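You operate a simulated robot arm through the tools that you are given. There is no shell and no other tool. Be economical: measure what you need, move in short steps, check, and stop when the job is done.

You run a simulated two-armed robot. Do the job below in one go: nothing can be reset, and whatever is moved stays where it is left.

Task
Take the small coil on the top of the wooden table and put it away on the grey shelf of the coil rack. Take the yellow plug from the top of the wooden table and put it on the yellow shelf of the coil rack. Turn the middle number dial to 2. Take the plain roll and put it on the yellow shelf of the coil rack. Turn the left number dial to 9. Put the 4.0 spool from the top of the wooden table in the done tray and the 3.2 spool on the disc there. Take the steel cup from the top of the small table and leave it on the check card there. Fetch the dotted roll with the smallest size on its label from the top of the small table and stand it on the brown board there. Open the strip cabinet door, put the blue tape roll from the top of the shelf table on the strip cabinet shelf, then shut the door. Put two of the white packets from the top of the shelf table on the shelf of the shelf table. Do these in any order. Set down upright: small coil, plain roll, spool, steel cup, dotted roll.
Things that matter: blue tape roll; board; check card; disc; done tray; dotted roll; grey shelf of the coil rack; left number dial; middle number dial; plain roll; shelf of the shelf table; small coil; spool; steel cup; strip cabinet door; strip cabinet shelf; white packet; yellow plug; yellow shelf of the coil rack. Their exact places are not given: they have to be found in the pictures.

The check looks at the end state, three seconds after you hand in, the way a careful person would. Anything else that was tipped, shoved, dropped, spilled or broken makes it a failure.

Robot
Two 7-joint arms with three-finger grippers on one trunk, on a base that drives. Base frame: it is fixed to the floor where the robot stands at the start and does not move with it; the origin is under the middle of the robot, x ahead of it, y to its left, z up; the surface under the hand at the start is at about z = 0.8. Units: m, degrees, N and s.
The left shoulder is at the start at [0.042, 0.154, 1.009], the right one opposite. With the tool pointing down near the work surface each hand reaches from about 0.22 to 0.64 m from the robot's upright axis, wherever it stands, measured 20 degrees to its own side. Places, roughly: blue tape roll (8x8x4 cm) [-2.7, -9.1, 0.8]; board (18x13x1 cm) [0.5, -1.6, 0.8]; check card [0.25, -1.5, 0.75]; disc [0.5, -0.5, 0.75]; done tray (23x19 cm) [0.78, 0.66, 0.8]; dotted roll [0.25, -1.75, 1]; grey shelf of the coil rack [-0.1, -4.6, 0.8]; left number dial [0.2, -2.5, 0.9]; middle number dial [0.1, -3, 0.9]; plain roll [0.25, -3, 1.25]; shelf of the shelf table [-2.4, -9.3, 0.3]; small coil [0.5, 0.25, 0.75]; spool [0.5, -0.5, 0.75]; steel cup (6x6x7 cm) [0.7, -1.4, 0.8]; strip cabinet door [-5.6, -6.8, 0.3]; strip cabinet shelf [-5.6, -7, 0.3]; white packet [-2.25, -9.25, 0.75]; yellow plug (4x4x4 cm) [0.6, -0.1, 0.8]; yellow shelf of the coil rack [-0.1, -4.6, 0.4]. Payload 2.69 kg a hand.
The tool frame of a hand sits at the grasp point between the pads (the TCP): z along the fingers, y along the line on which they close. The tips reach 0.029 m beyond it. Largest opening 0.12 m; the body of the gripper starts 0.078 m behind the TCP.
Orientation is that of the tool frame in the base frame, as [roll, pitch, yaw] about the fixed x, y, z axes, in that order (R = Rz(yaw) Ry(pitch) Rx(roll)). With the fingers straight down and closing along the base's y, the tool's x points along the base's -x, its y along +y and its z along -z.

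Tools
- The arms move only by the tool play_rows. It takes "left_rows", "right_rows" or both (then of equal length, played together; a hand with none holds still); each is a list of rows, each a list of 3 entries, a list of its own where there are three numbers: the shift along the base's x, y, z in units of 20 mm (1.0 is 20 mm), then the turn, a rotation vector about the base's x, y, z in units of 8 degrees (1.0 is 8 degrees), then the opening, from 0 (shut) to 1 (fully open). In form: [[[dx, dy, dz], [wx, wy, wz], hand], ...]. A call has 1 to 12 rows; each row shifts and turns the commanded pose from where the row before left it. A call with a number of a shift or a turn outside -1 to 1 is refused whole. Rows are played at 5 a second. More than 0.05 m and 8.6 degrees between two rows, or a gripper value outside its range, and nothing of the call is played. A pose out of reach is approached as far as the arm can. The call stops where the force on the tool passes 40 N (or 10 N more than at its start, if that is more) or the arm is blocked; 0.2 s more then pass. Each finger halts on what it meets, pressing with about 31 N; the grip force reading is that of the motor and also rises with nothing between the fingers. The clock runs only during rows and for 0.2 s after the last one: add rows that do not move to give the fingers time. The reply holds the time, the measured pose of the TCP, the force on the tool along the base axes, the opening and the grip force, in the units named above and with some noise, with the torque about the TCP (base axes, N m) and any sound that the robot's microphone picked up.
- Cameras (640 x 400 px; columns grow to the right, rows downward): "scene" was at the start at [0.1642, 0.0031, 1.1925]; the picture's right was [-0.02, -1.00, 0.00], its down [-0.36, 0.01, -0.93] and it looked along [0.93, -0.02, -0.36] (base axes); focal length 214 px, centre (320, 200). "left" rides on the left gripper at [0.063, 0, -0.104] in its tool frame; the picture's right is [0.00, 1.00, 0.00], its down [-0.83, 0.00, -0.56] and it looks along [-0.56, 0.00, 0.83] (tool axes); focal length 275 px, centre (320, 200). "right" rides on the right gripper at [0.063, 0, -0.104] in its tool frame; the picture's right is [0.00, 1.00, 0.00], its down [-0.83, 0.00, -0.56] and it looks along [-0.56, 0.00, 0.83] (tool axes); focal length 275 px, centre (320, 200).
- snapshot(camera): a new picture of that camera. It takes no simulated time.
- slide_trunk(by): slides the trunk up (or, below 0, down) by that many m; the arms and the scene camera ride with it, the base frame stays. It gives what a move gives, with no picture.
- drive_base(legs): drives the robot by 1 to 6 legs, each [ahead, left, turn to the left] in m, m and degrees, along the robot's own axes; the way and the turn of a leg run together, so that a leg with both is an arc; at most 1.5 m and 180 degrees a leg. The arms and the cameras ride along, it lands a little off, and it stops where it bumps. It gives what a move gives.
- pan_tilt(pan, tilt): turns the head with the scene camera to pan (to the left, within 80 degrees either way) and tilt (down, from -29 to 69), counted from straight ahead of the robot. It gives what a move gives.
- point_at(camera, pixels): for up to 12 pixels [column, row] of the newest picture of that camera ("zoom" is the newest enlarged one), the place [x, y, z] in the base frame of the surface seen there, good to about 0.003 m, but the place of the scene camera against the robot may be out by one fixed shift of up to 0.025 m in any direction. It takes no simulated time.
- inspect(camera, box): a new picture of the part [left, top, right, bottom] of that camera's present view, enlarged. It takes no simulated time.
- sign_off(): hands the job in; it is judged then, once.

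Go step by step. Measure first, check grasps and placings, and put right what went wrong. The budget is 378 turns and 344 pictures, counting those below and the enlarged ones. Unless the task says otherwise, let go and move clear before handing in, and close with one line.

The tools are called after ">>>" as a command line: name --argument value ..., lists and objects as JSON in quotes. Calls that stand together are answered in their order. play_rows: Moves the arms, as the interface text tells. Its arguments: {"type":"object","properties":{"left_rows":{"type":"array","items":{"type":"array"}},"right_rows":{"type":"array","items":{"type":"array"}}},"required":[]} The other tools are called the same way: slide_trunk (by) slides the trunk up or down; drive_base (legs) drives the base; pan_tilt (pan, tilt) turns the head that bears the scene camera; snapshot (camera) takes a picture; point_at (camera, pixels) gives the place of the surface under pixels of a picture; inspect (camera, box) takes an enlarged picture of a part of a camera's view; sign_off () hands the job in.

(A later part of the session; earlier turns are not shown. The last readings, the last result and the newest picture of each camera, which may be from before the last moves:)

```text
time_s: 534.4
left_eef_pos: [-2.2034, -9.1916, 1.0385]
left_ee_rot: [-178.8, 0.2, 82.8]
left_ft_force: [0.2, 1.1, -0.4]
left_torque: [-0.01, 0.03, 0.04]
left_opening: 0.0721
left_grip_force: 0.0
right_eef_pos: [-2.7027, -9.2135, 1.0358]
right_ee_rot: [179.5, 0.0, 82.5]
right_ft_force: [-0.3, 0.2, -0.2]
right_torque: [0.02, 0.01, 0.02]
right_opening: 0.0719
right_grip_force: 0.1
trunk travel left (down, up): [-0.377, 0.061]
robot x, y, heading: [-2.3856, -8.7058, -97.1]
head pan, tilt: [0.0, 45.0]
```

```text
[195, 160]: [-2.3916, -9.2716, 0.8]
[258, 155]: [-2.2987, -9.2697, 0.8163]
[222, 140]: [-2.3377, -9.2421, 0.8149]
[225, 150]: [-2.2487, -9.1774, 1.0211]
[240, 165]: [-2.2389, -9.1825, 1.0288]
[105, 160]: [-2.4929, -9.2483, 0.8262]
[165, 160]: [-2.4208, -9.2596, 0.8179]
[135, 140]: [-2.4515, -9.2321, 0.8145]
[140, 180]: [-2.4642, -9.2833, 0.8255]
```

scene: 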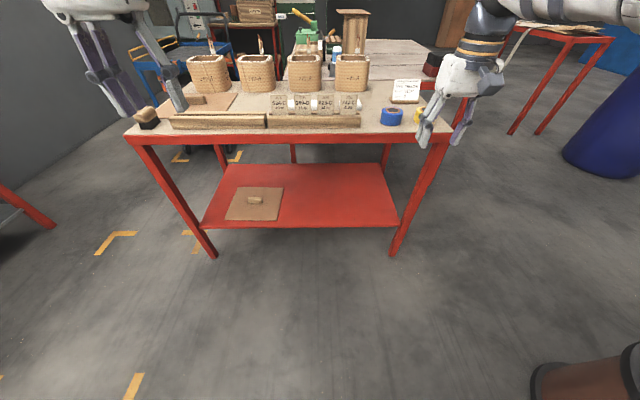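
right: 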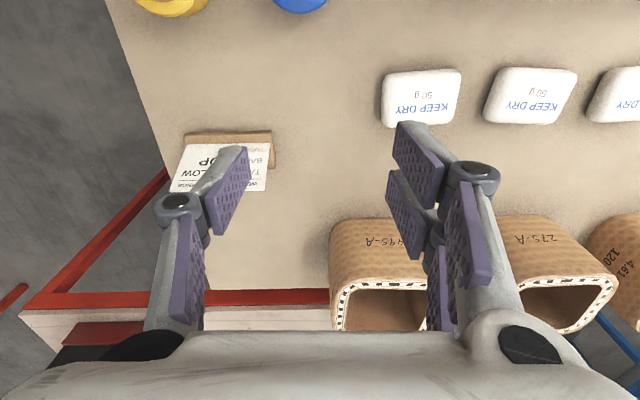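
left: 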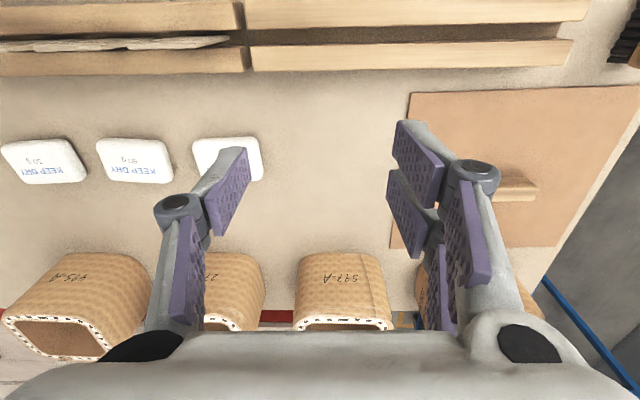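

C centre (−2.588,−9.240). Move both hands over A and C.

>>> play_rows --left_rows '[[[-0.95, -0.56, 0], [0, 0, 0], 0.8], [[-0.95, -0.56, 0], [0, 0, 0], 0.8], [[-0.95, -0.56, 0], [0, 0, 0], 0.8], [[-0.95, -0.56, 0], [0, 0, 0], 0.8], [[-0.95, -0.56, 0], [0, 0, 0], 0.8], [[-0.95, -0.56, 0], [0, 0, 0], 0.8], [[-0.93, -0.59, 0], [0, 0, 0], 0.8], [[0, 0, -1], [0, 0, 0], 0.8], [[0, 0, -1], [0, 0, 0], 0.8], [[0, 0, -1], [0, 0, 0], 0.8], [[0, 0, -1], [0, 0, 0], 0.8], [[0, 0, 0], [0, 0, 0], 0.8]]' --right_rows '[[[0.82, -0.19, 0], [0, 0, 0], 0.8], [[0.82, -0.19, 0], [0, 0, 0], 0.8], [[0.82, -0.19, 0], [0, 0, 0], 0.8], [[0.82, -0.19, 0], [0, 0, 0], 0.8], [[0.82, -0.19, 0], [0, 0, 0], 0.8], [[0.82, -0.19, 0], [0, 0, 0], 0.8], [[0.82, -0.19, 0], [0, 0, 0], 0.8], [[0, 0, -1], [0, 0, 0], 0.8], [[0, 0, -1], [0, 0, 0], 0.8], [[0, 0, -1], [0, 0, 0], 0.8], [[0, 0, -1], [0, 0, 0], 0.8], [[0, 0, 0], [0, 0, 0], 0.8]]'

>>> snapshot --camera "left"

>>> snapshot --camera "right"

```text
time_s: 537.0
left_eef_pos: [-2.3276, -9.2545, 0.9567]
left_ee_rot: [-178.9, 0.2, 82.8]
left_ft_force: [-0.8, 0.6, -0.5]
left_torque: [0.02, -0.02, 0.01]
left_opening: 0.096
left_grip_force: 0.1
left hand out of reach, approached as far as the arm can: row 6, 7
right_eef_pos: [-2.5816, -9.2492, 0.9614]
right_ee_rot: [179.6, 0.0, 82.4]
right_ft_force: [-0.6, -0.4, 0.3]
right_torque: [-0.01, -0.01, 0.01]
right_opening: 0.0961
right_grip_force: 0.0
right hand out of reach, approached as far as the arm can: row 2, 5, 6, 8, 9, 10, 11
trunk travel left (down, up): [-0.377, 0.061]
robot x, y, heading: [-2.3828, -8.7028, -97.1]
head pan, tilt: [0.0, 45.0]
```

```text
169 pictures are left
```

left: 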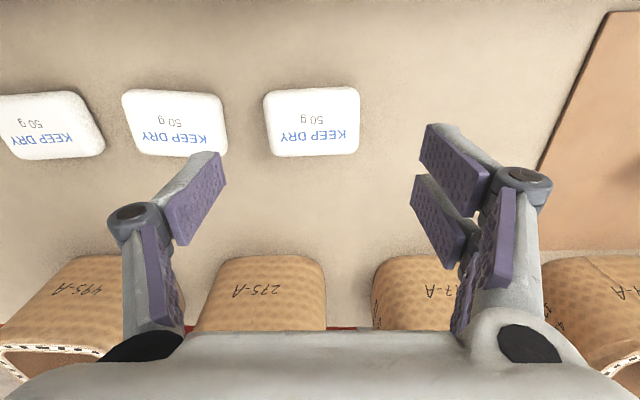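

```text
168 pictures are left
```

right: 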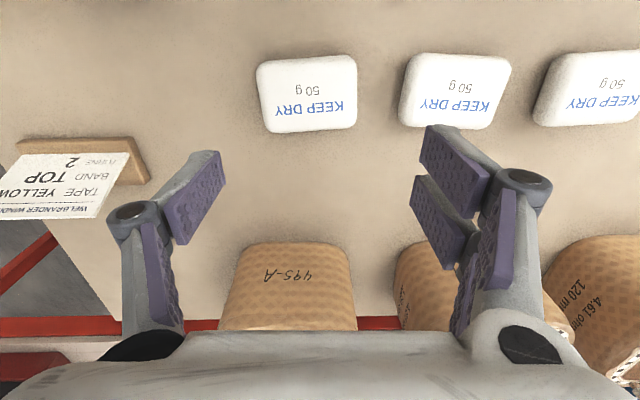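

Small corrections and descend to z≈0.836.

>>> play_rows --left_rows '[[[-0.2, 0, -1], [0, 0, 0], 0.8], [[-0.2, -0.1, -1], [0, 0, 0], 0.8], [[0, -0.2, -1], [0, 0, 0], 0.8], [[0, -0.2, -1], [0, 0, 0], 0.8], [[0, -0.2, -1], [0, 0, 0], 0.8], [[0, 0, -1], [0, 0, 0], 0.8], [[0, 0, 0], [0, 0, 0], 0.8]]' --right_rows '[[[-0.2, 0.2, -1], [0, 0, 0], 0.8], [[-0.25, 0.2, -1], [0, 0, 0], 0.8], [[0, 0, -1], [0, 0, 0], 0.8], [[0, 0, -1], [0, 0, 0], 0.8], [[0, 0, -1], [0, 0, 0], 0.8], [[0, 0, -1], [0, 0, 0], 0.8], [[0, 0, -0.25], [0, 0, 0], 0.8]]'

>>> snapshot --camera "left"

>>> snapshot --camera "right"

```text
time_s: 538.6
left_eef_pos: [-2.3361, -9.2683, 0.8366]
left_ee_rot: [-178.8, 0.2, 82.7]
left_ft_force: [0.2, 0.8, 0.1]
left_torque: [0.0, 0.0, 0.02]
left_opening: 0.096
left_grip_force: 0.1
right_eef_pos: [-2.5884, -9.2764, 0.8427]
right_ee_rot: [179.4, -0.1, 82.4]
right_ft_force: [-0.1, 0.4, -0.4]
right_torque: [0.04, -0.01, -0.01]
right_opening: 0.0961
right_grip_force: 0.1
right hand out of reach, approached as far as the arm can: row 1, 2, 3, 4, 5, 7
trunk travel left (down, up): [-0.377, 0.061]
robot x, y, heading: [-2.3858, -8.7042, -97.3]
head pan, tilt: [0.0, 45.0]
```

```text
167 pictures are left
```

left: 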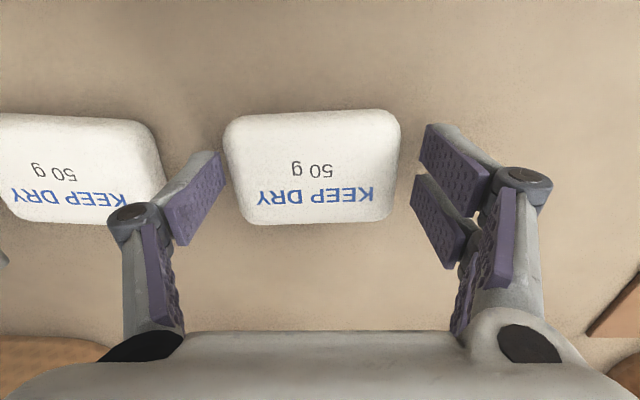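

```text
166 pictures are left
```

right: 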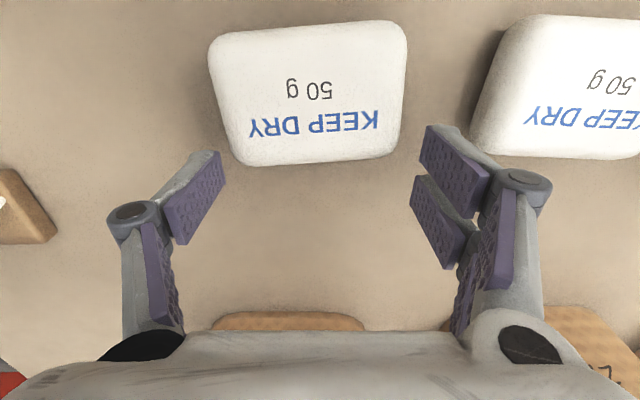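

Left is well placed; close it. Bring the right hand back ~36 mm.

>>> play_rows --left_rows '[[[0, 0, 0], [0, 0, 0], 0.4], [[0, 0, 0], [0, 0, 0], 0.4], [[0, 0, 0], [0, 0, 0], 0.4], [[0, 0, 0.5], [0, 0, 0], 0.4]]' --right_rows '[[[0, 0.6, 0], [0, 0, 0], 0.8], [[0, 0.6, 0], [0, 0, 0], 0.8], [[0, 0.6, 0], [0, 0, 0], 0.8], [[0, 0, 0], [0, 0, 0], 0.8]]'

>>> snapshot --camera "right"

```text
time_s: 539.6
left_eef_pos: [-2.3352, -9.2693, 0.847]
left_ee_rot: [-178.8, 0.2, 82.9]
left_ft_force: [0.1, 0.4, -0.3]
left_torque: [-0.02, -0.03, 0.01]
left_opening: 0.0847
left_grip_force: 30.8
right_eef_pos: [-2.5884, -9.2748, 0.8436]
right_ee_rot: [179.5, 0.1, 82.3]
right_ft_force: [-0.6, -0.6, 0.3]
right_torque: [-0.02, 0.0, 0.0]
right_opening: 0.096
right_grip_force: 0.1
right hand out of reach, approached as far as the arm can: row 1, 2, 3
trunk travel left (down, up): [-0.377, 0.061]
robot x, y, heading: [-2.38, -8.7011, -97.2]
head pan, tilt: [0.0, 45.0]
```

```text
165 pictures are left
```

right: 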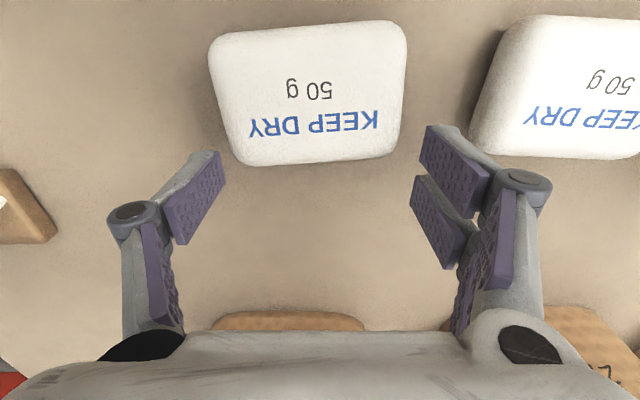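

Right arm is at an inner limit; raise both a little, back the base 0.036, then lower the right.

>>> play_rows --left_rows '[[[0, 0, 1], [0, 0, 0], 0.4], [[0, 0, 1], [0, 0, 0], 0.4], [[0, 0, 1], [0, 0, 0], 0.4], [[0, 0, 1], [0, 0, 0], 0.4], [[0, 0, 1], [0, 0, 0], 0.4]]' --right_rows '[[[0, 0, 1], [0, 0, 0], 0.8], [[0, 0, 0.75], [0, 0, 0], 0.8], [[0, 0, 0], [0, 0, 0], 0.8], [[0, 0, 0], [0, 0, 0], 0.8], [[0, 0, 0], [0, 0, 0], 0.8]]'

>>> drive_base --legs '[[-0.04, 0, 0]]'

>>> snapshot --camera "right"

>>> snapshot --camera "left"

```text
time_s: 540.8
left_eef_pos: [-2.3362, -9.2666, 0.9473]
left_ee_rot: [-178.8, 0.1, 82.8]
left_ft_force: [0.9, -0.3, -0.1]
left_torque: [0.0, -0.02, 0.02]
left_opening: 0.0846
left_grip_force: 30.9
right_eef_pos: [-2.5879, -9.2734, 0.8773]
right_ee_rot: [179.4, 0.0, 82.4]
right_ft_force: [-1.3, -0.7, 0.2]
right_torque: [-0.03, 0.02, 0.01]
right_opening: 0.0962
right_grip_force: 0.1
trunk travel left (down, up): [-0.377, 0.061]
robot x, y, heading: [-2.3788, -8.7037, -97.4]
head pan, tilt: [0.0, 45.0]
```

```text
time_s: 541.7
left_eef_pos: [-2.3307, -9.2275, 0.9468]
left_ee_rot: [-178.8, 0.4, 82.8]
left_ft_force: [-0.1, 0.2, -1.1]
left_torque: [-0.04, 0.0, 0.0]
left_opening: 0.0845
left_grip_force: 31.0
right_eef_pos: [-2.5835, -9.2334, 0.8778]
right_ee_rot: [179.5, 0.1, 82.5]
right_ft_force: [0.5, 0.1, -0.5]
right_torque: [-0.03, 0.0, -0.05]
right_opening: 0.096
right_grip_force: 0.2
trunk travel left (down, up): [-0.377, 0.061]
robot x, y, heading: [-2.3808, -8.6635, -97.4]
head pan, tilt: [0.0, 45.0]
```

```text
164 pictures are left
```

right: 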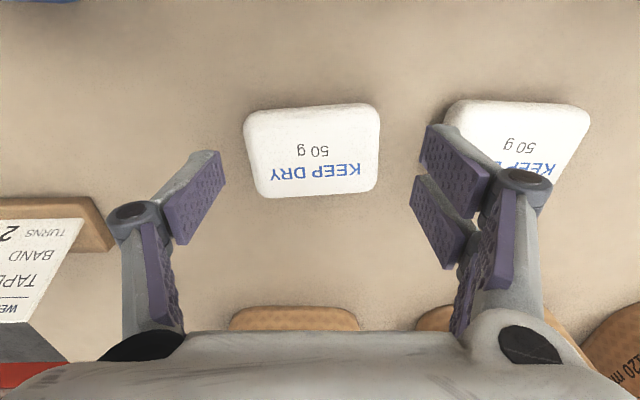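

```text
163 pictures are left
```

left: 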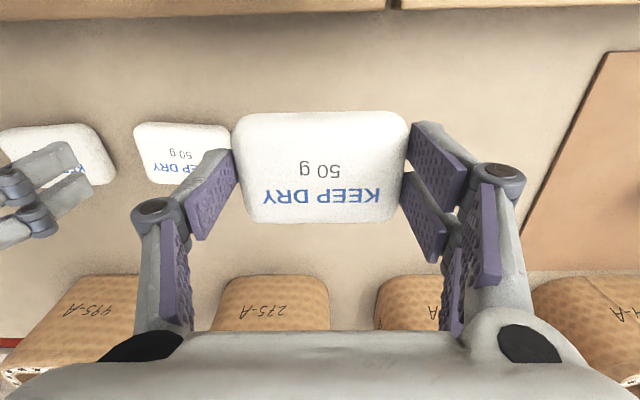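

>>> play_rows --right_rows '[[[-0.2, 0, -1], [0, 0, 0], 0.8], [[0, 0, -1], [0, 0, 0], 0.8], [[0, 0, -0.1], [0, 0, 0], 0.8], [[0, 0, 0], [0, 0, 0], 0.8]]'

>>> snapshot --camera "right"

```text
time_s: 542.7
left_eef_pos: [-2.3302, -9.2287, 0.9467]
left_ee_rot: [-178.7, 0.2, 82.8]
left_ft_force: [-0.2, 0.1, -1.0]
left_torque: [0.01, 0.0, 0.0]
left_opening: 0.0845
left_grip_force: 31.5
right_eef_pos: [-2.5871, -9.2371, 0.8368]
right_ee_rot: [179.6, -0.1, 82.4]
right_ft_force: [-0.2, -0.1, -0.1]
right_torque: [0.02, -0.03, -0.01]
right_opening: 0.0962
right_grip_force: 0.1
right hand out of reach, approached as far as the arm can: row 2
trunk travel left (down, up): [-0.377, 0.061]
robot x, y, heading: [-2.3792, -8.6639, -97.0]
head pan, tilt: [0.0, 45.0]
```

```text
162 pictures are left
```

right: 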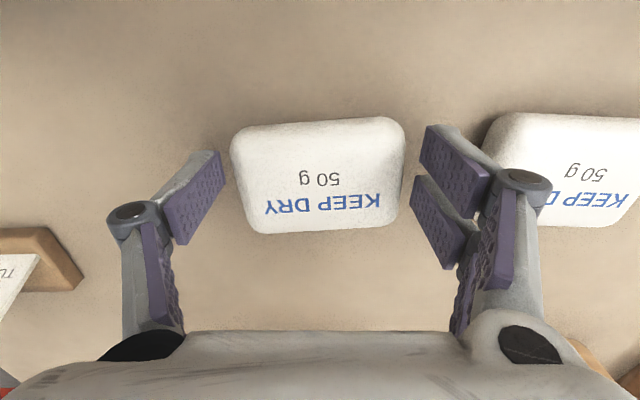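

>>> play_rows --right_rows '[[[0, 0, 0], [0, 0, 0], 0.4], [[0, 0, 0], [0, 0, 0], 0.4], [[0, 0, 0], [0, 0, 0], 0.4], [[0, 0, 0.5], [0, 0, 0], 0.4], [[0, 0, 1], [0, 0, 0], 0.4], [[0, 0, 1], [0, 0, 0], 0.4], [[0, 0, 1], [0, 0, 0], 0.4], [[0, 0, 1], [0, 0, 0], 0.4], [[0, 0, 1], [0, 0, 0], 0.4], [[0, 0, 0], [0, 0, 0], 0.4]]'

>>> snapshot --camera "right"

```text
time_s: 544.9
left_eef_pos: [-2.331, -9.2283, 0.947]
left_ee_rot: [-178.8, 0.2, 82.8]
left_ft_force: [0.3, 0.4, -0.4]
left_torque: [0.03, -0.01, -0.02]
left_opening: 0.0842
left_grip_force: 30.7
right_eef_pos: [-2.5876, -9.2195, 0.9421]
right_ee_rot: [179.4, 0.0, 82.3]
right_ft_force: [-0.6, -0.3, -1.2]
right_torque: [-0.01, 0.0, -0.02]
right_opening: 0.0845
right_grip_force: 31.4
right hand out of reach, approached as far as the arm can: row 6, 7, 8, 9
trunk travel left (down, up): [-0.377, 0.061]
robot x, y, heading: [-2.3789, -8.6636, -96.9]
head pan, tilt: [0.0, 45.0]
```

```text
161 pictures are left
```

right: 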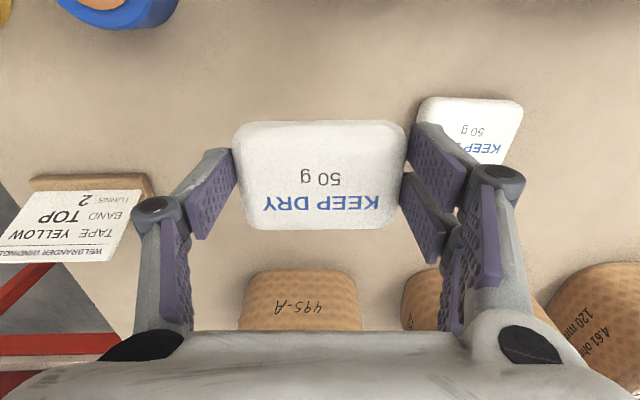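

Both packets held. Raise, back off, and look at the shelf.

>>> play_rows --left_rows '[[[0, 0, 1], [0, 0, 0], 0.4], [[0, 0, 1], [0, 0, 0], 0.4]]' --right_rows '[[[0, 0, 1], [0, 0, 0], 0.4], [[0, 0, 1], [0, 0, 0], 0.4]]'

>>> drive_base --legs '[[-0.45, 0, 0]]'

>>> snapshot --camera "scene"

>>> point_at --camera "scene" --pixels '[[320, 180], [340, 200], [300, 180], [280, 200], [360, 190], [320, 160]]'

```text
time_s: 545.5
left_eef_pos: [-2.3307, -9.2288, 0.9864]
left_ee_rot: [-178.8, 0.2, 82.7]
left_ft_force: [0.3, -0.5, -0.7]
left_torque: [0.02, -0.04, 0.04]
left_opening: 0.0846
left_grip_force: 31.0
right_eef_pos: [-2.5871, -9.2072, 0.9771]
right_ee_rot: [179.5, -0.1, 82.4]
right_ft_force: [0.6, 0.0, -0.2]
right_torque: [-0.02, 0.01, -0.03]
right_opening: 0.0842
right_grip_force: 30.8
right hand out of reach, approached as far as the arm can: row 1, 2
trunk travel left (down, up): [-0.377, 0.061]
robot x, y, heading: [-2.3758, -8.6657, -97.1]
head pan, tilt: [0.0, 45.0]
```

```text
time_s: 548.2
left_eef_pos: [-2.2733, -8.7806, 0.9867]
left_ee_rot: [-178.7, 0.1, 82.9]
left_ft_force: [-0.4, 0.2, -0.6]
left_torque: [-0.03, 0.02, 0.02]
left_opening: 0.0844
left_grip_force: 31.2
right_eef_pos: [-2.5284, -8.7584, 0.9778]
right_ee_rot: [179.5, 0.0, 82.5]
right_ft_force: [0.2, -0.2, -0.6]
right_torque: [0.0, -0.04, -0.03]
right_opening: 0.0844
right_grip_force: 30.6
trunk travel left (down, up): [-0.377, 0.061]
robot x, y, heading: [-2.3207, -8.2134, -97.0]
head pan, tilt: [0.0, 45.0]
```

```text
160 pictures are left
```

scene: 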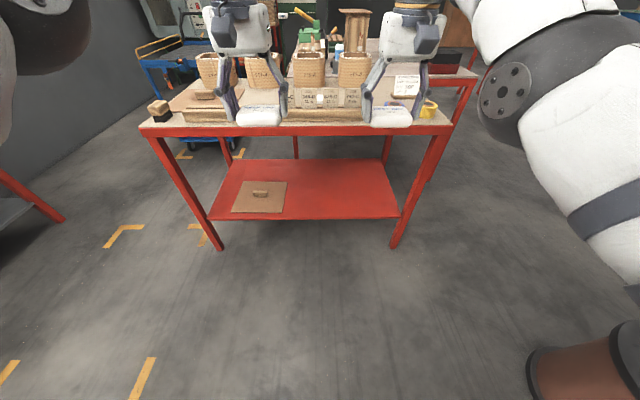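

```text
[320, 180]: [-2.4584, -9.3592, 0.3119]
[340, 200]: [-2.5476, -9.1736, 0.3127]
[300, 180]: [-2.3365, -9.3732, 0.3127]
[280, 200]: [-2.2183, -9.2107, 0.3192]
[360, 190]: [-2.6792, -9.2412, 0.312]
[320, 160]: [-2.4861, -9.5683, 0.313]
```

Tilt both hands ~45° forward while lowering a bit.

>>> play_rows --left_rows '[[[0, -0.5, -0.5], [-0.99, 0.12, 0], 0.4], [[0, -0.5, -0.5], [-0.99, 0.12, 0], 0.4], [[0, -0.5, -0.5], [-0.99, 0.12, 0], 0.4], [[0, -0.5, -0.5], [-0.99, 0.12, 0], 0.4], [[0, -0.5, -0.5], [-0.99, 0.12, 0], 0.4], [[0, -0.5, -0.5], [-0.6, 0.07, 0], 0.4], [[0, 0, 0], [0, 0, 0], 0.4]]' --right_rows '[[[-0.3, -0.5, -0.5], [-0.99, 0.12, 0], 0.4], [[-0.3, -0.5, -0.5], [-0.99, 0.12, 0], 0.4], [[-0.3, -0.5, -0.5], [-0.99, 0.12, 0], 0.4], [[-0.3, -0.5, -0.5], [-0.99, 0.12, 0], 0.4], [[-0.3, -0.5, -0.5], [-0.99, 0.12, 0], 0.4], [[-0.3, -0.5, -0.5], [-0.6, 0.07, 0], 0.4], [[0, 0, 0], [0, 0, 0], 0.4]]'

>>> slide_trunk --by -0.18

>>> slide_trunk --by -0.17

>>> snapshot --camera "scene"

```text
time_s: 549.8
left_eef_pos: [-2.2727, -8.8409, 0.9265]
left_ee_rot: [-179.1, 45.0, 82.8]
left_ft_force: [0.9, 0.4, -0.5]
left_torque: [0.03, 0.03, 0.02]
left_opening: 0.0844
left_grip_force: 30.9
right_eef_pos: [-2.564, -8.9367, 0.9503]
right_ee_rot: [178.8, 44.7, 82.2]
right_ft_force: [-0.3, 0.4, -0.8]
right_torque: [0.01, 0.02, 0.03]
right_opening: 0.0843
right_grip_force: 31.0
right hand out of reach, approached as far as the arm can: row 1, 2, 3, 4, 5, 6
trunk travel left (down, up): [-0.377, 0.061]
robot x, y, heading: [-2.3201, -8.2139, -97.2]
head pan, tilt: [0.0, 45.0]
```

```text
time_s: 551.8
left_eef_pos: [-2.2739, -8.8389, 0.6146]
left_ee_rot: [-179.0, 31.1, 82.9]
left_ft_force: [-0.9, -0.8, 0.1]
left_torque: [0.02, -0.02, 0.01]
left_opening: 0.0844
left_grip_force: 31.3
right_eef_pos: [-2.5638, -8.9352, 0.5949]
right_ee_rot: [179.0, 29.9, 82.3]
right_ft_force: [-0.5, 0.8, -0.6]
right_torque: [0.03, 0.01, 0.0]
right_opening: 0.0845
right_grip_force: 31.2
trunk travel left (down, up): [-0.197, 0.241]
robot x, y, heading: [-2.3209, -8.2189, -97.1]
head pan, tilt: [0.0, 45.0]
```

```text
time_s: 553.7
left_eef_pos: [-2.2744, -8.8411, 0.3479]
left_ee_rot: [-179.0, 21.3, 82.8]
left_ft_force: [-0.2, -0.4, -0.5]
left_torque: [0.03, 0.0, -0.02]
left_opening: 0.0841
left_grip_force: 31.3
right_eef_pos: [-2.564, -8.9318, 0.3035]
right_ee_rot: [179.1, 19.8, 82.4]
right_ft_force: [0.2, 0.0, -0.8]
right_torque: [0.0, -0.02, 0.03]
right_opening: 0.0844
right_grip_force: 30.7
trunk travel left (down, up): [-0.027, 0.411]
robot x, y, heading: [-2.3229, -8.2191, -97.3]
head pan, tilt: [0.0, 45.0]
```

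```text
159 pictures are left
```

scene: 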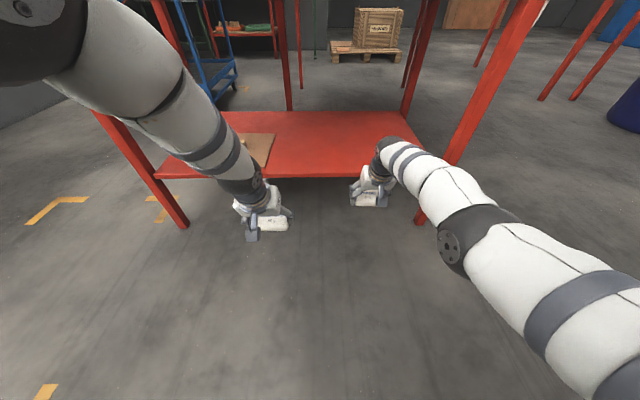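

Long slides disturb the hands (keep ≤0.15 later). Raise both hands to z≈0.43 and re-tilt to 45°.

>>> play_rows --left_rows '[[[0, 0, 1], [-0.99, 0.12, 0], 0.4], [[0, 0, 1], [-0.99, 0.12, 0], 0.4], [[0, 0, 1], [-0.99, 0.12, 0], 0.4], [[0, 0, 1], [0, 0, 0], 0.4], [[0, 0, 0], [0, 0, 0], 0.4], [[0, 0, 0], [0, 0, 0], 0.4], [[0, 0, 0], [0, 0, 0], 0.4]]' --right_rows '[[[0, 0, 1], [-0.99, 0.12, 0], 0.4], [[0, 0, 1], [-0.99, 0.12, 0], 0.4], [[0, 0, 1], [-0.99, 0.12, 0], 0.4], [[0, 0, 1], [0, 0, 0], 0.4], [[0, 0, 1], [0, 0, 0], 0.4], [[0, 0, 1], [0, 0, 0], 0.4], [[0, 0, 0], [0, 0, 0], 0.4]]'

>>> snapshot --camera "scene"

```text
time_s: 555.3
left_eef_pos: [-2.3054, -8.8478, 0.403]
left_ee_rot: [-170.1, 37.2, 83.5]
left_ft_force: [-0.3, -0.3, 0.0]
left_torque: [0.01, -0.04, 0.03]
left_opening: 0.0844
left_grip_force: 31.2
left hand out of reach, approached as far as the arm can: row 1, 2
right_eef_pos: [-2.562, -9.0204, 0.4024]
right_ee_rot: [178.6, 43.7, 82.1]
right_ft_force: [0.3, -0.7, -0.9]
right_torque: [0.0, 0.01, 0.0]
right_opening: 0.0843
right_grip_force: 31.5
right hand out of reach, approached as far as the arm can: row 1, 2, 3, 4, 5, 6
trunk travel left (down, up): [-0.027, 0.411]
robot x, y, heading: [-2.3174, -8.2175, -97.4]
head pan, tilt: [0.0, 45.0]
```

```text
158 pictures are left
```

scene: 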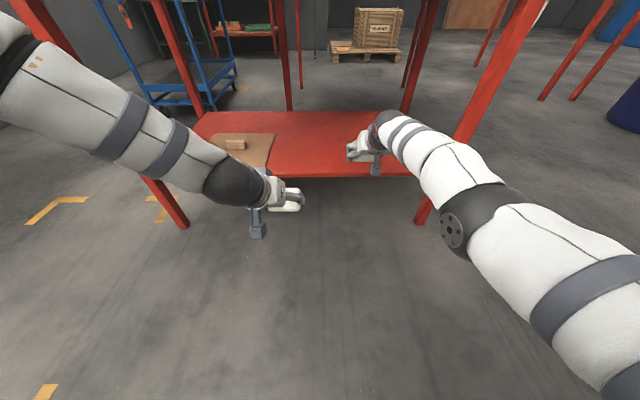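

Extend the left hand forward 0.16 so both reach similarly.

>>> play_rows --left_rows '[[[-0.2, -1, 0], [0, 0, 0], 0.4], [[-0.2, -1, 0], [0, 0, 0], 0.4], [[-0.2, -1, 0], [0, 0, 0], 0.4], [[-0.2, -1, 0], [0, 0, 0], 0.4], [[-0.2, -1, 0], [0, 0, 0], 0.4], [[-0.2, -1, 0], [0, 0, 0], 0.4], [[-0.2, -1, 0], [0, 0, 0], 0.4], [[-0.2, -1, 0], [0, 0, 0], 0.4]]'

>>> snapshot --camera "scene"

```text
time_s: 557.1
left_eef_pos: [-2.3378, -9.0068, 0.4009]
left_ee_rot: [-170.1, 37.1, 83.3]
left_ft_force: [-0.2, -1.0, -0.6]
left_torque: [0.03, 0.03, -0.01]
left_opening: 0.0842
left_grip_force: 30.7
right_eef_pos: [-2.5628, -9.0204, 0.4009]
right_ee_rot: [178.6, 43.7, 82.2]
right_ft_force: [-0.5, -0.1, -0.6]
right_torque: [0.01, -0.02, 0.01]
right_opening: 0.0846
right_grip_force: 30.8
trunk travel left (down, up): [-0.027, 0.411]
robot x, y, heading: [-2.3174, -8.2174, -97.3]
head pan, tilt: [0.0, 45.0]
```

```text
157 pictures are left
```

scene: 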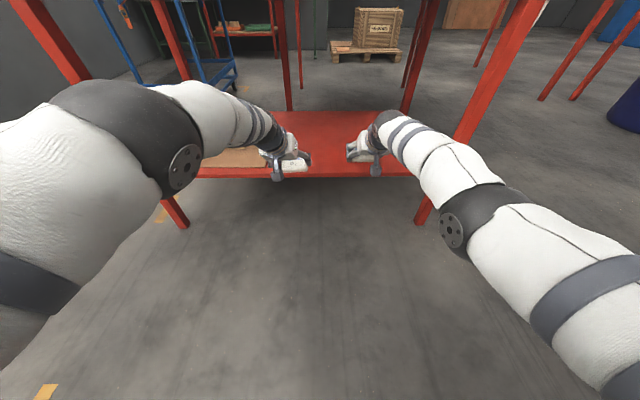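

>>> point_at --camera "scene" --pixels '[[400, 140], [430, 165], [470, 190], [520, 230], [245, 110], [190, 100], [130, 110], [465, 180], [440, 130]]'

```text
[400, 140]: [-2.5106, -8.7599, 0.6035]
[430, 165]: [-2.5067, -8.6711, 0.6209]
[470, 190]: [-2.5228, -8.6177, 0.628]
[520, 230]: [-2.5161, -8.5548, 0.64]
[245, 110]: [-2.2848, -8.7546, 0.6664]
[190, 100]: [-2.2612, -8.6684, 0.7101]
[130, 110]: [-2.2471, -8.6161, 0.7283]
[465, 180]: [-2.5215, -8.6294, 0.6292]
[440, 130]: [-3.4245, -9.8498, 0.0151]
```

Forearms stay in front of/below the table apron. Drive ahead 0.17 and lower.

>>> drive_base --legs '[[0.17, 0, 0]]'

>>> play_rows --left_rows '[[[0, 0, -0.8], [0, 0, 0], 0.4], [[0, 0, -0.8], [0, 0, 0], 0.4], [[0, 0, 0], [0, 0, 0], 0.4]]' --right_rows '[[[0, 0, -0.8], [0, 0, 0], 0.4], [[0, 0, -0.8], [0, 0, 0], 0.4], [[0, 0, 0], [0, 0, 0], 0.4]]'

>>> snapshot --camera "left"

>>> snapshot --camera "right"

```text
time_s: 558.6
left_eef_pos: [-2.3587, -9.1771, 0.4005]
left_ee_rot: [-170.1, 37.2, 83.5]
left_ft_force: [0.3, -0.6, -0.7]
left_torque: [-0.01, -0.02, 0.04]
left_opening: 0.0843
left_grip_force: 31.1
right_eef_pos: [-2.5827, -9.1905, 0.4009]
right_ee_rot: [178.7, 43.8, 82.2]
right_ft_force: [0.4, 0.1, -1.6]
right_torque: [0.01, 0.0, -0.02]
right_opening: 0.0842
right_grip_force: 31.6
trunk travel left (down, up): [-0.027, 0.411]
robot x, y, heading: [-2.3397, -8.3823, -97.0]
head pan, tilt: [0.0, 45.0]
```

```text
time_s: 559.4
left_eef_pos: [-2.3603, -9.1764, 0.3678]
left_ee_rot: [-170.1, 37.3, 83.5]
left_ft_force: [-0.4, 0.4, 0.2]
left_torque: [0.03, 0.01, -0.01]
left_opening: 0.0841
left_grip_force: 31.0
right_eef_pos: [-2.5857, -9.1842, 0.3717]
right_ee_rot: [178.6, 43.7, 82.2]
right_ft_force: [0.0, 0.2, 0.3]
right_torque: [0.01, 0.03, 0.0]
right_opening: 0.0843
right_grip_force: 30.8
right hand out of reach, approached as far as the arm can: row 2
trunk travel left (down, up): [-0.027, 0.411]
robot x, y, heading: [-2.34, -8.389, -96.8]
head pan, tilt: [0.0, 45.0]
```

```text
156 pictures are left
```

left: 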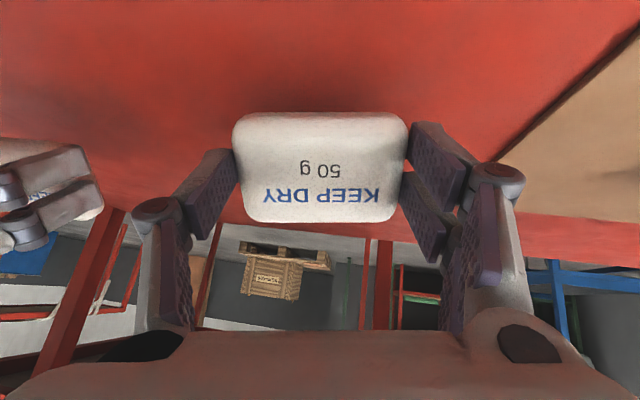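

```text
155 pictures are left
```

right: 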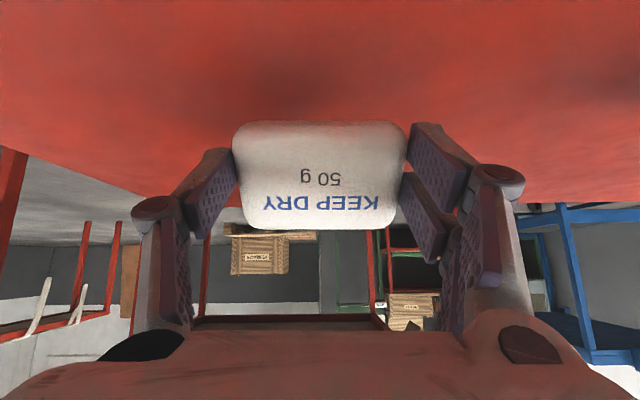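

>>> play_rows --left_rows '[[[0, 0, -0.4], [0, 0, 0], 0.4], [[0, 0, -0.4], [0, 0, 0], 0.4], [[0, 0, -0.2], [0, 0, 0], 0.4], [[0, 0, 0], [0, 0, 0], 0.4]]' --right_rows '[[[0, 0, -0.4], [0, 0, 0], 0.4], [[0, 0, -0.4], [0, 0, 0], 0.4], [[0, 0, -0.2], [0, 0, 0], 0.4], [[0, 0, 0], [0, 0, 0], 0.4]]'

```text
time_s: 560.4
left_eef_pos: [-2.3587, -9.1766, 0.3501]
left_ee_rot: [-170.2, 37.3, 83.5]
left_ft_force: [-0.4, -0.7, 3.3]
left_torque: [-0.06, -0.2, 0.02]
left_opening: 0.0842
left_grip_force: 30.6
right_eef_pos: [-2.5857, -9.1803, 0.3523]
right_ee_rot: [178.7, 43.7, 82.3]
right_ft_force: [-0.6, -0.2, -0.6]
right_torque: [0.04, 0.04, 0.02]
right_opening: 0.0843
right_grip_force: 31.3
trunk travel left (down, up): [-0.027, 0.411]
robot x, y, heading: [-2.3424, -8.3856, -97.0]
head pan, tilt: [0.0, 45.0]
```

Left touches (3 N); right is ~1 cm above. Release left, lower right slightly more, release.

>>> play_rows --left_rows '[[[0, 0, 0], [0, 0, 0], 0.8], [[0, 0, 0], [0, 0, 0], 0.95], [[0, 0, 0], [0, 0, 0], 0.95], [[0, 0, 0], [0, 0, 0], 0.95], [[0, 0, 0], [0, 0, 0], 0.95], [[0, 0, 0], [0, 0, 0], 0.95]]' --right_rows '[[[0, 0, -0.3], [0, 0, 0], 0.4], [[0, 0, -0.15], [0, 0, 0], 0.4], [[0, 0, 0], [0, 0, 0], 0.4], [[0, 0, 0], [0, 0, 0], 0.8], [[0, 0, 0], [0, 0, 0], 0.95], [[0, 0, 0], [0, 0, 0], 0.95]]'

>>> snapshot --camera "left"

>>> snapshot --camera "right"

```text
time_s: 561.8
left_eef_pos: [-2.358, -9.1775, 0.3489]
left_ee_rot: [-170.1, 37.1, 83.5]
left_ft_force: [1.2, 0.3, 0.7]
left_torque: [-0.02, -0.04, 0.0]
left_opening: 0.114
left_grip_force: 0.1
right_eef_pos: [-2.586, -9.1799, 0.3431]
right_ee_rot: [178.7, 43.7, 82.2]
right_ft_force: [-1.0, 0.0, 0.1]
right_torque: [0.05, -0.02, -0.01]
right_opening: 0.1142
right_grip_force: 0.1
right hand out of reach, approached as far as the arm can: row 1
trunk travel left (down, up): [-0.027, 0.411]
robot x, y, heading: [-2.342, -8.3891, -97.2]
head pan, tilt: [0.0, 45.0]
```

```text
154 pictures are left
```

left: 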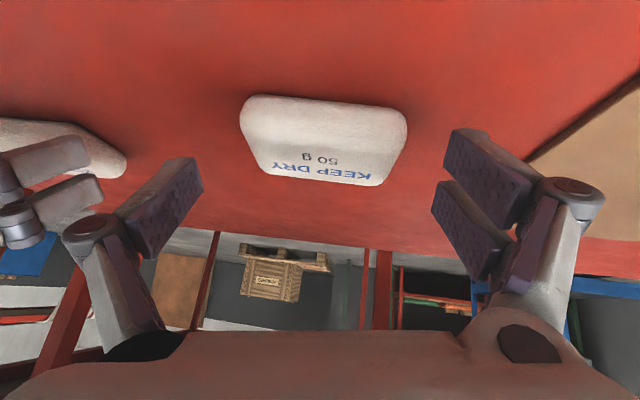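

```text
153 pictures are left
```

right: 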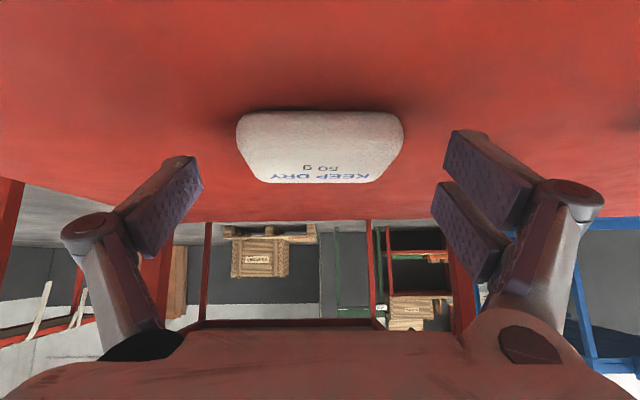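

Both packets lie flat on the shelf. Back straight out and check.

>>> drive_base --legs '[[-0.4, 0, 0]]'

>>> snapshot --camera "scene"

```text
time_s: 563.8
left_eef_pos: [-2.3229, -8.9018, 0.3452]
left_ee_rot: [-170.2, 36.7, 83.4]
left_ft_force: [0.6, 0.1, -1.0]
left_torque: [0.02, 0.03, 0.0]
left_opening: 0.1141
left_grip_force: 0.1
right_eef_pos: [-2.5525, -8.9022, 0.3389]
right_ee_rot: [178.7, 43.4, 82.1]
right_ft_force: [0.1, -0.3, -1.1]
right_torque: [-0.02, -0.02, 0.03]
right_opening: 0.1142
right_grip_force: 0.0
trunk travel left (down, up): [-0.027, 0.411]
robot x, y, heading: [-2.3096, -8.1087, -97.1]
head pan, tilt: [0.0, 45.0]
stopped in leg 1: the robot was blocked; the commanded pose is now the measured one
```

```text
152 pictures are left
```

scene: 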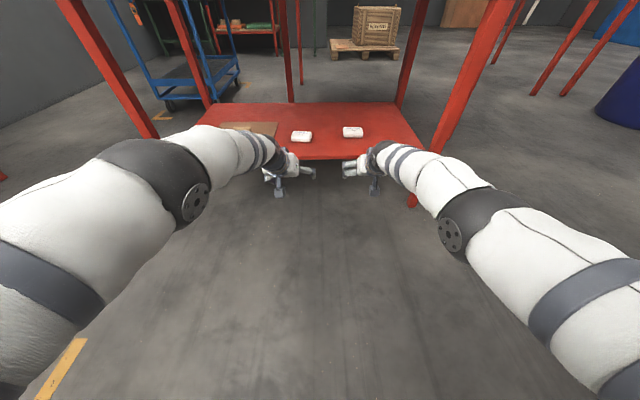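

Something behind blocked the base (a stand by the machine). Move ahead a little, raise the trunk in small slides, then check behind.

>>> drive_base --legs '[[0.08, 0, 0]]'

>>> slide_trunk --by 0.15

>>> slide_trunk --by 0.15

>>> slide_trunk --by 0.05

>>> pan_tilt --pan 80 --tilt 30

>>> snapshot --camera "scene"

```text
time_s: 564.9
left_eef_pos: [-2.3349, -8.9786, 0.3468]
left_ee_rot: [-170.1, 37.0, 83.5]
left_ft_force: [-0.2, -1.0, 0.7]
left_torque: [0.0, -0.02, 0.0]
left_opening: 0.114
left_grip_force: 0.1
right_eef_pos: [-2.5631, -8.9798, 0.3413]
right_ee_rot: [178.7, 43.4, 82.0]
right_ft_force: [-1.1, 0.2, -0.4]
right_torque: [0.01, 0.02, 0.0]
right_opening: 0.1141
right_grip_force: 0.0
trunk travel left (down, up): [-0.027, 0.411]
robot x, y, heading: [-2.3158, -8.1909, -97.3]
head pan, tilt: [0.0, 45.0]
```

```text
time_s: 566.6
left_eef_pos: [-2.3335, -8.9771, 0.596]
left_ee_rot: [-170.1, 44.3, 83.3]
left_ft_force: [-0.4, -0.6, 0.0]
left_torque: [0.01, -0.02, 0.02]
left_opening: 0.1136
left_grip_force: 0.0
right_eef_pos: [-2.5635, -8.9751, 0.6106]
right_ee_rot: [178.6, 52.2, 81.9]
right_ft_force: [1.0, 0.4, -0.9]
right_torque: [-0.04, 0.03, 0.03]
right_opening: 0.114
right_grip_force: 0.0
trunk travel left (down, up): [-0.177, 0.261]
robot x, y, heading: [-2.3182, -8.1897, -97.1]
head pan, tilt: [0.0, 45.0]
```

```text
time_s: 568.4
left_eef_pos: [-2.3337, -8.977, 0.8672]
left_ee_rot: [-169.8, 54.3, 83.6]
left_ft_force: [-0.4, 1.1, -0.2]
left_torque: [-0.03, 0.03, 0.0]
left_opening: 0.114
left_grip_force: 0.2
right_eef_pos: [-2.5633, -8.9729, 0.8852]
right_ee_rot: [178.3, 62.2, 81.6]
right_ft_force: [-0.9, 0.2, 0.0]
right_torque: [-0.02, 0.02, 0.0]
right_opening: 0.1142
right_grip_force: 0.1
trunk travel left (down, up): [-0.327, 0.111]
robot x, y, heading: [-2.3132, -8.1878, -97.5]
head pan, tilt: [0.0, 45.0]
```

```text
time_s: 569.3
left_eef_pos: [-2.3322, -8.9688, 0.9961]
left_ee_rot: [-169.6, 60.3, 83.7]
left_ft_force: [0.0, -0.3, -0.6]
left_torque: [-0.02, 0.02, 0.0]
left_opening: 0.1142
left_grip_force: 0.0
right_eef_pos: [-2.5631, -8.9617, 1.0146]
right_ee_rot: [178.0, 67.8, 81.3]
right_ft_force: [-0.2, -0.6, -0.4]
right_torque: [-0.04, 0.03, -0.02]
right_opening: 0.1141
right_grip_force: 0.0
trunk travel left (down, up): [-0.377, 0.061]
robot x, y, heading: [-2.3156, -8.1886, -97.3]
head pan, tilt: [0.0, 45.0]
```

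```text
time_s: 570.8
left_eef_pos: [-2.3325, -8.9687, 0.9981]
left_ee_rot: [-169.6, 60.3, 83.7]
left_ft_force: [-0.5, 0.7, -0.6]
left_torque: [0.01, 0.01, 0.01]
left_opening: 0.114
left_grip_force: 0.0
right_eef_pos: [-2.5622, -8.9599, 1.0171]
right_ee_rot: [178.1, 68.0, 81.4]
right_ft_force: [0.3, 0.6, -0.3]
right_torque: [0.02, 0.02, -0.01]
right_opening: 0.114
right_grip_force: 0.0
trunk travel left (down, up): [-0.377, 0.061]
robot x, y, heading: [-2.3164, -8.1885, -97.5]
head pan, tilt: [80.0, 30.0]
```

```text
151 pictures are left
```

scene: 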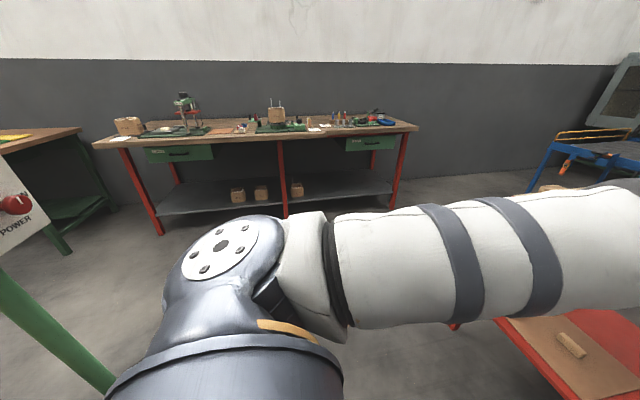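

>>> point_at --camera "scene" --pixels '[[20, 205], [40, 320], [90, 380], [10, 280], [30, 240]]'

>>> inspect --camera "scene" --box '[0, 120, 160, 400]'

```text
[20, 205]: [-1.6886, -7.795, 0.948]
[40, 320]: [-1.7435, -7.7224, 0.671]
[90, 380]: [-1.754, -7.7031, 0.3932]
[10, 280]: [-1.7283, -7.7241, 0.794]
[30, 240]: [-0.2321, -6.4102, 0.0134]
```

```text
1.43 times, centred on (80, 260) of scene
```

zoom: 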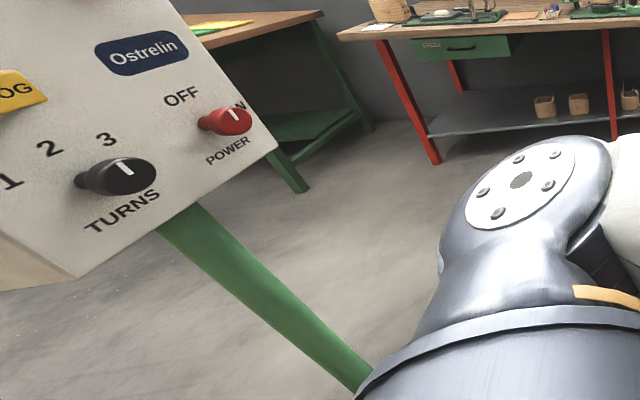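

>>> pan_tilt --pan -80 --tilt 30

>>> snapshot --camera "scene"

```text
time_s: 573.3
left_eef_pos: [-2.3316, -8.9693, 0.9994]
left_ee_rot: [-169.7, 60.3, 83.7]
left_ft_force: [-1.1, -0.1, -0.4]
left_torque: [0.03, -0.02, 0.0]
left_opening: 0.1142
left_grip_force: 0.0
right_eef_pos: [-2.5617, -8.9602, 1.0157]
right_ee_rot: [178.1, 68.0, 81.4]
right_ft_force: [-0.5, -0.5, 0.2]
right_torque: [-0.04, 0.0, 0.0]
right_opening: 0.1138
right_grip_force: 0.1
trunk travel left (down, up): [-0.377, 0.061]
robot x, y, heading: [-2.3184, -8.1866, -97.2]
head pan, tilt: [-80.0, 30.0]
```

```text
149 pictures are left
```

scene: 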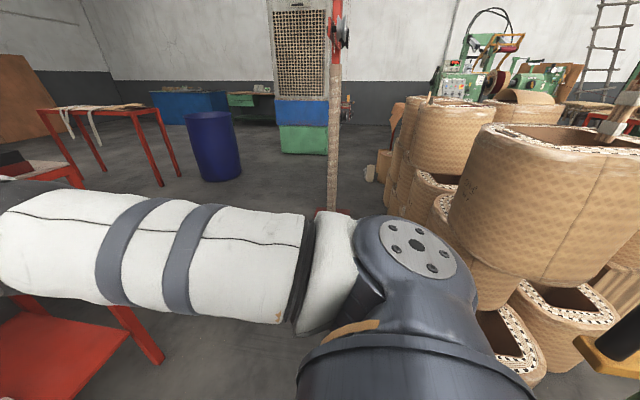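

Next the blue tape at (−2.709,−9.110). Tilt the right hand to 45°, raise the left, and align.

>>> play_rows --right_rows '[[[0, 0, 0], [0.99, -0.12, 0], 0.9], [[0, 0, 0], [0.99, -0.12, 0], 0.9], [[0, 0, 0], [0.9, -0.1, 0], 0.9], [[0, 0, 0], [0, 0, 0], 0.9]]' --left_rows '[[[0, 0.5, 0.5], [0.99, -0.12, 0], 0.6], [[0, 0.5, 0.5], [0.99, -0.12, 0], 0.6], [[0, 0.5, 0.5], [0, 0, 0], 0.6], [[0, 0.5, 0.5], [0, 0, 0], 0.6]]'

>>> drive_base --legs '[[0.097, -0.127, 0]]'

>>> snapshot --camera "right"

```text
time_s: 574.3
left_eef_pos: [-2.3164, -8.8805, 1.0146]
left_ee_rot: [-169.9, 44.4, 83.6]
left_ft_force: [0.3, 0.6, -0.9]
left_torque: [0.01, -0.02, 0.02]
left_opening: 0.072
left_grip_force: 0.1
left hand out of reach, approached as far as the arm can: row 1, 2
right_eef_pos: [-2.5669, -8.8968, 1.0016]
right_ee_rot: [179.0, 44.6, 82.2]
right_ft_force: [-0.5, 0.5, -0.5]
right_torque: [0.01, -0.03, 0.0]
right_opening: 0.1078
right_grip_force: 0.1
right hand out of reach, approached as far as the arm can: row 1, 2, 3
trunk travel left (down, up): [-0.377, 0.061]
robot x, y, heading: [-2.317, -8.1881, -97.1]
head pan, tilt: [-80.0, 30.0]
```

```text
time_s: 575.9
left_eef_pos: [-2.4535, -8.9626, 1.0147]
left_ee_rot: [-169.9, 44.4, 83.5]
left_ft_force: [0.5, -0.1, 0.6]
left_torque: [0.01, 0.02, 0.02]
left_opening: 0.0719
left_grip_force: 0.0
right_eef_pos: [-2.7055, -8.9779, 0.9999]
right_ee_rot: [179.0, 44.8, 82.3]
right_ft_force: [0.5, -0.6, 0.0]
right_torque: [0.0, 0.0, 0.0]
right_opening: 0.1078
right_grip_force: 0.1
trunk travel left (down, up): [-0.377, 0.061]
robot x, y, heading: [-2.4539, -8.2725, -97.4]
head pan, tilt: [-80.0, 30.0]
```

```text
148 pictures are left
```

right: 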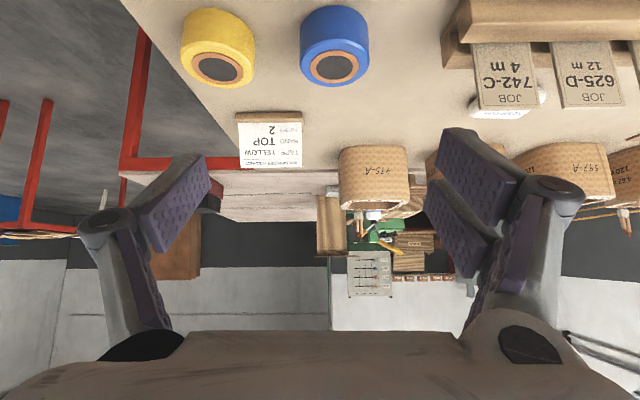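

>>> point_at --camera "right" --pixels '[[335, 48], [302, 40], [368, 40], [335, 84], [255, 60], [335, 30]]'

```text
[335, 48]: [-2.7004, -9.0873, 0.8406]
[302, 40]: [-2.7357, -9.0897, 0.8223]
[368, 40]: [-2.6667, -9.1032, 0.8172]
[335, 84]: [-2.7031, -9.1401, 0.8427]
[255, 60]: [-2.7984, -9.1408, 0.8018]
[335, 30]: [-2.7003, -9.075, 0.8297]
```

>>> play_rows --right_rows '[[[0.1, -0.53, -0.9], [0, 0, 0], 0.9], [[0.1, -0.53, -0.9], [0, 0, 0], 0.9], [[0.1, -0.53, -0.9], [0, 0, 0], 0.9], [[0.1, -0.53, -0.9], [0, 0, 0], 0.9], [[0.1, -0.53, -0.9], [0, 0, 0], 0.9], [[0.1, -0.53, -0.9], [0, 0, 0], 0.9], [[0, 0, 0], [0, 0, 0], 0.9]]'

>>> snapshot --camera "right"

```text
time_s: 577.5
left_eef_pos: [-2.4537, -8.9613, 1.0142]
left_ee_rot: [-169.9, 44.5, 83.4]
left_ft_force: [0.0, 0.0, -0.5]
left_torque: [-0.02, -0.02, 0.0]
left_opening: 0.0719
left_grip_force: 0.0
right_eef_pos: [-2.6949, -8.9982, 0.8871]
right_ee_rot: [179.0, 44.8, 82.2]
right_ft_force: [0.4, -0.1, -0.3]
right_torque: [-0.01, 0.02, -0.03]
right_opening: 0.1079
right_grip_force: 0.2
right hand out of reach, approached as far as the arm can: row 1, 2, 3, 4, 5, 6
trunk travel left (down, up): [-0.377, 0.061]
robot x, y, heading: [-2.4549, -8.2666, -97.0]
head pan, tilt: [-80.0, 30.0]
```

```text
147 pictures are left
```

right: 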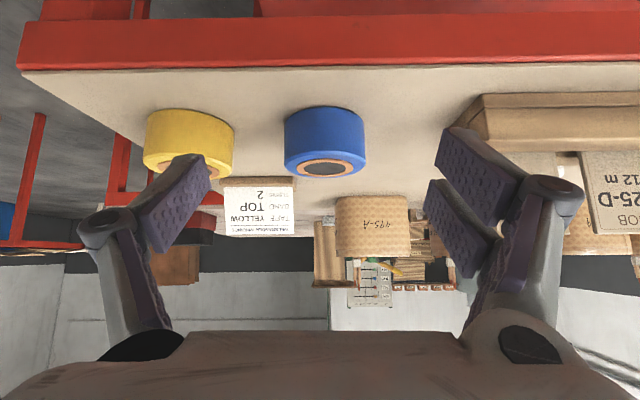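

Lower the hand to z≈0.829, then approach with the base.

>>> play_rows --right_rows '[[[0, 0, -1], [0, 0, 0], 0.85], [[0, 0, -1], [0, 0, 0], 0.85], [[0, 0, -0.9], [0, 0, 0], 0.85], [[0, 0, 0], [0, 0, 0], 0.85]]'

```text
time_s: 578.5
left_eef_pos: [-2.4536, -8.962, 1.014]
left_ee_rot: [-169.9, 44.4, 83.6]
left_ft_force: [-0.9, -0.6, -0.2]
left_torque: [0.01, 0.02, 0.02]
left_opening: 0.072
left_grip_force: 0.1
right_eef_pos: [-2.6953, -8.998, 0.8284]
right_ee_rot: [179.0, 44.8, 82.2]
right_ft_force: [0.2, 0.3, 0.4]
right_torque: [0.01, 0.01, -0.03]
right_opening: 0.1019
right_grip_force: 0.0
trunk travel left (down, up): [-0.377, 0.061]
robot x, y, heading: [-2.4556, -8.2687, -97.0]
head pan, tilt: [-80.0, 30.0]
```

>>> drive_base --legs '[[0.106, 0.006, 0]]'

>>> snapshot --camera "right"

```text
time_s: 579.7
left_eef_pos: [-2.4618, -9.066, 1.0137]
left_ee_rot: [-169.9, 44.3, 83.5]
left_ft_force: [0.4, -0.3, 0.0]
left_torque: [0.01, 0.03, -0.07]
left_opening: 0.0721
left_grip_force: 0.1
right_eef_pos: [-2.7025, -9.1031, 0.8268]
right_ee_rot: [179.2, 44.8, 82.3]
right_ft_force: [1.1, 0.8, -0.4]
right_torque: [0.0, 0.03, 0.0]
right_opening: 0.1019
right_grip_force: 0.0
trunk travel left (down, up): [-0.377, 0.061]
robot x, y, heading: [-2.4623, -8.3749, -97.3]
head pan, tilt: [-80.0, 30.0]
```

```text
146 pictures are left
```

right: 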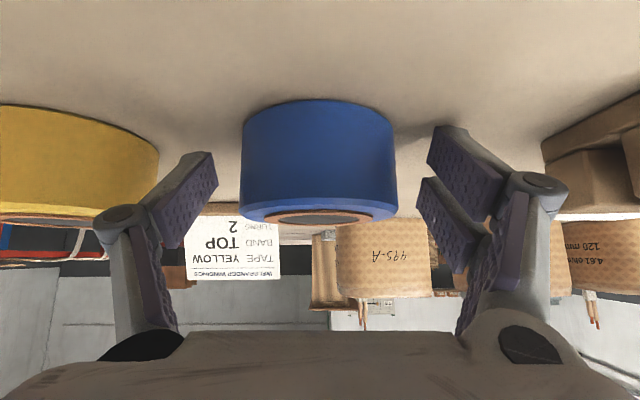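

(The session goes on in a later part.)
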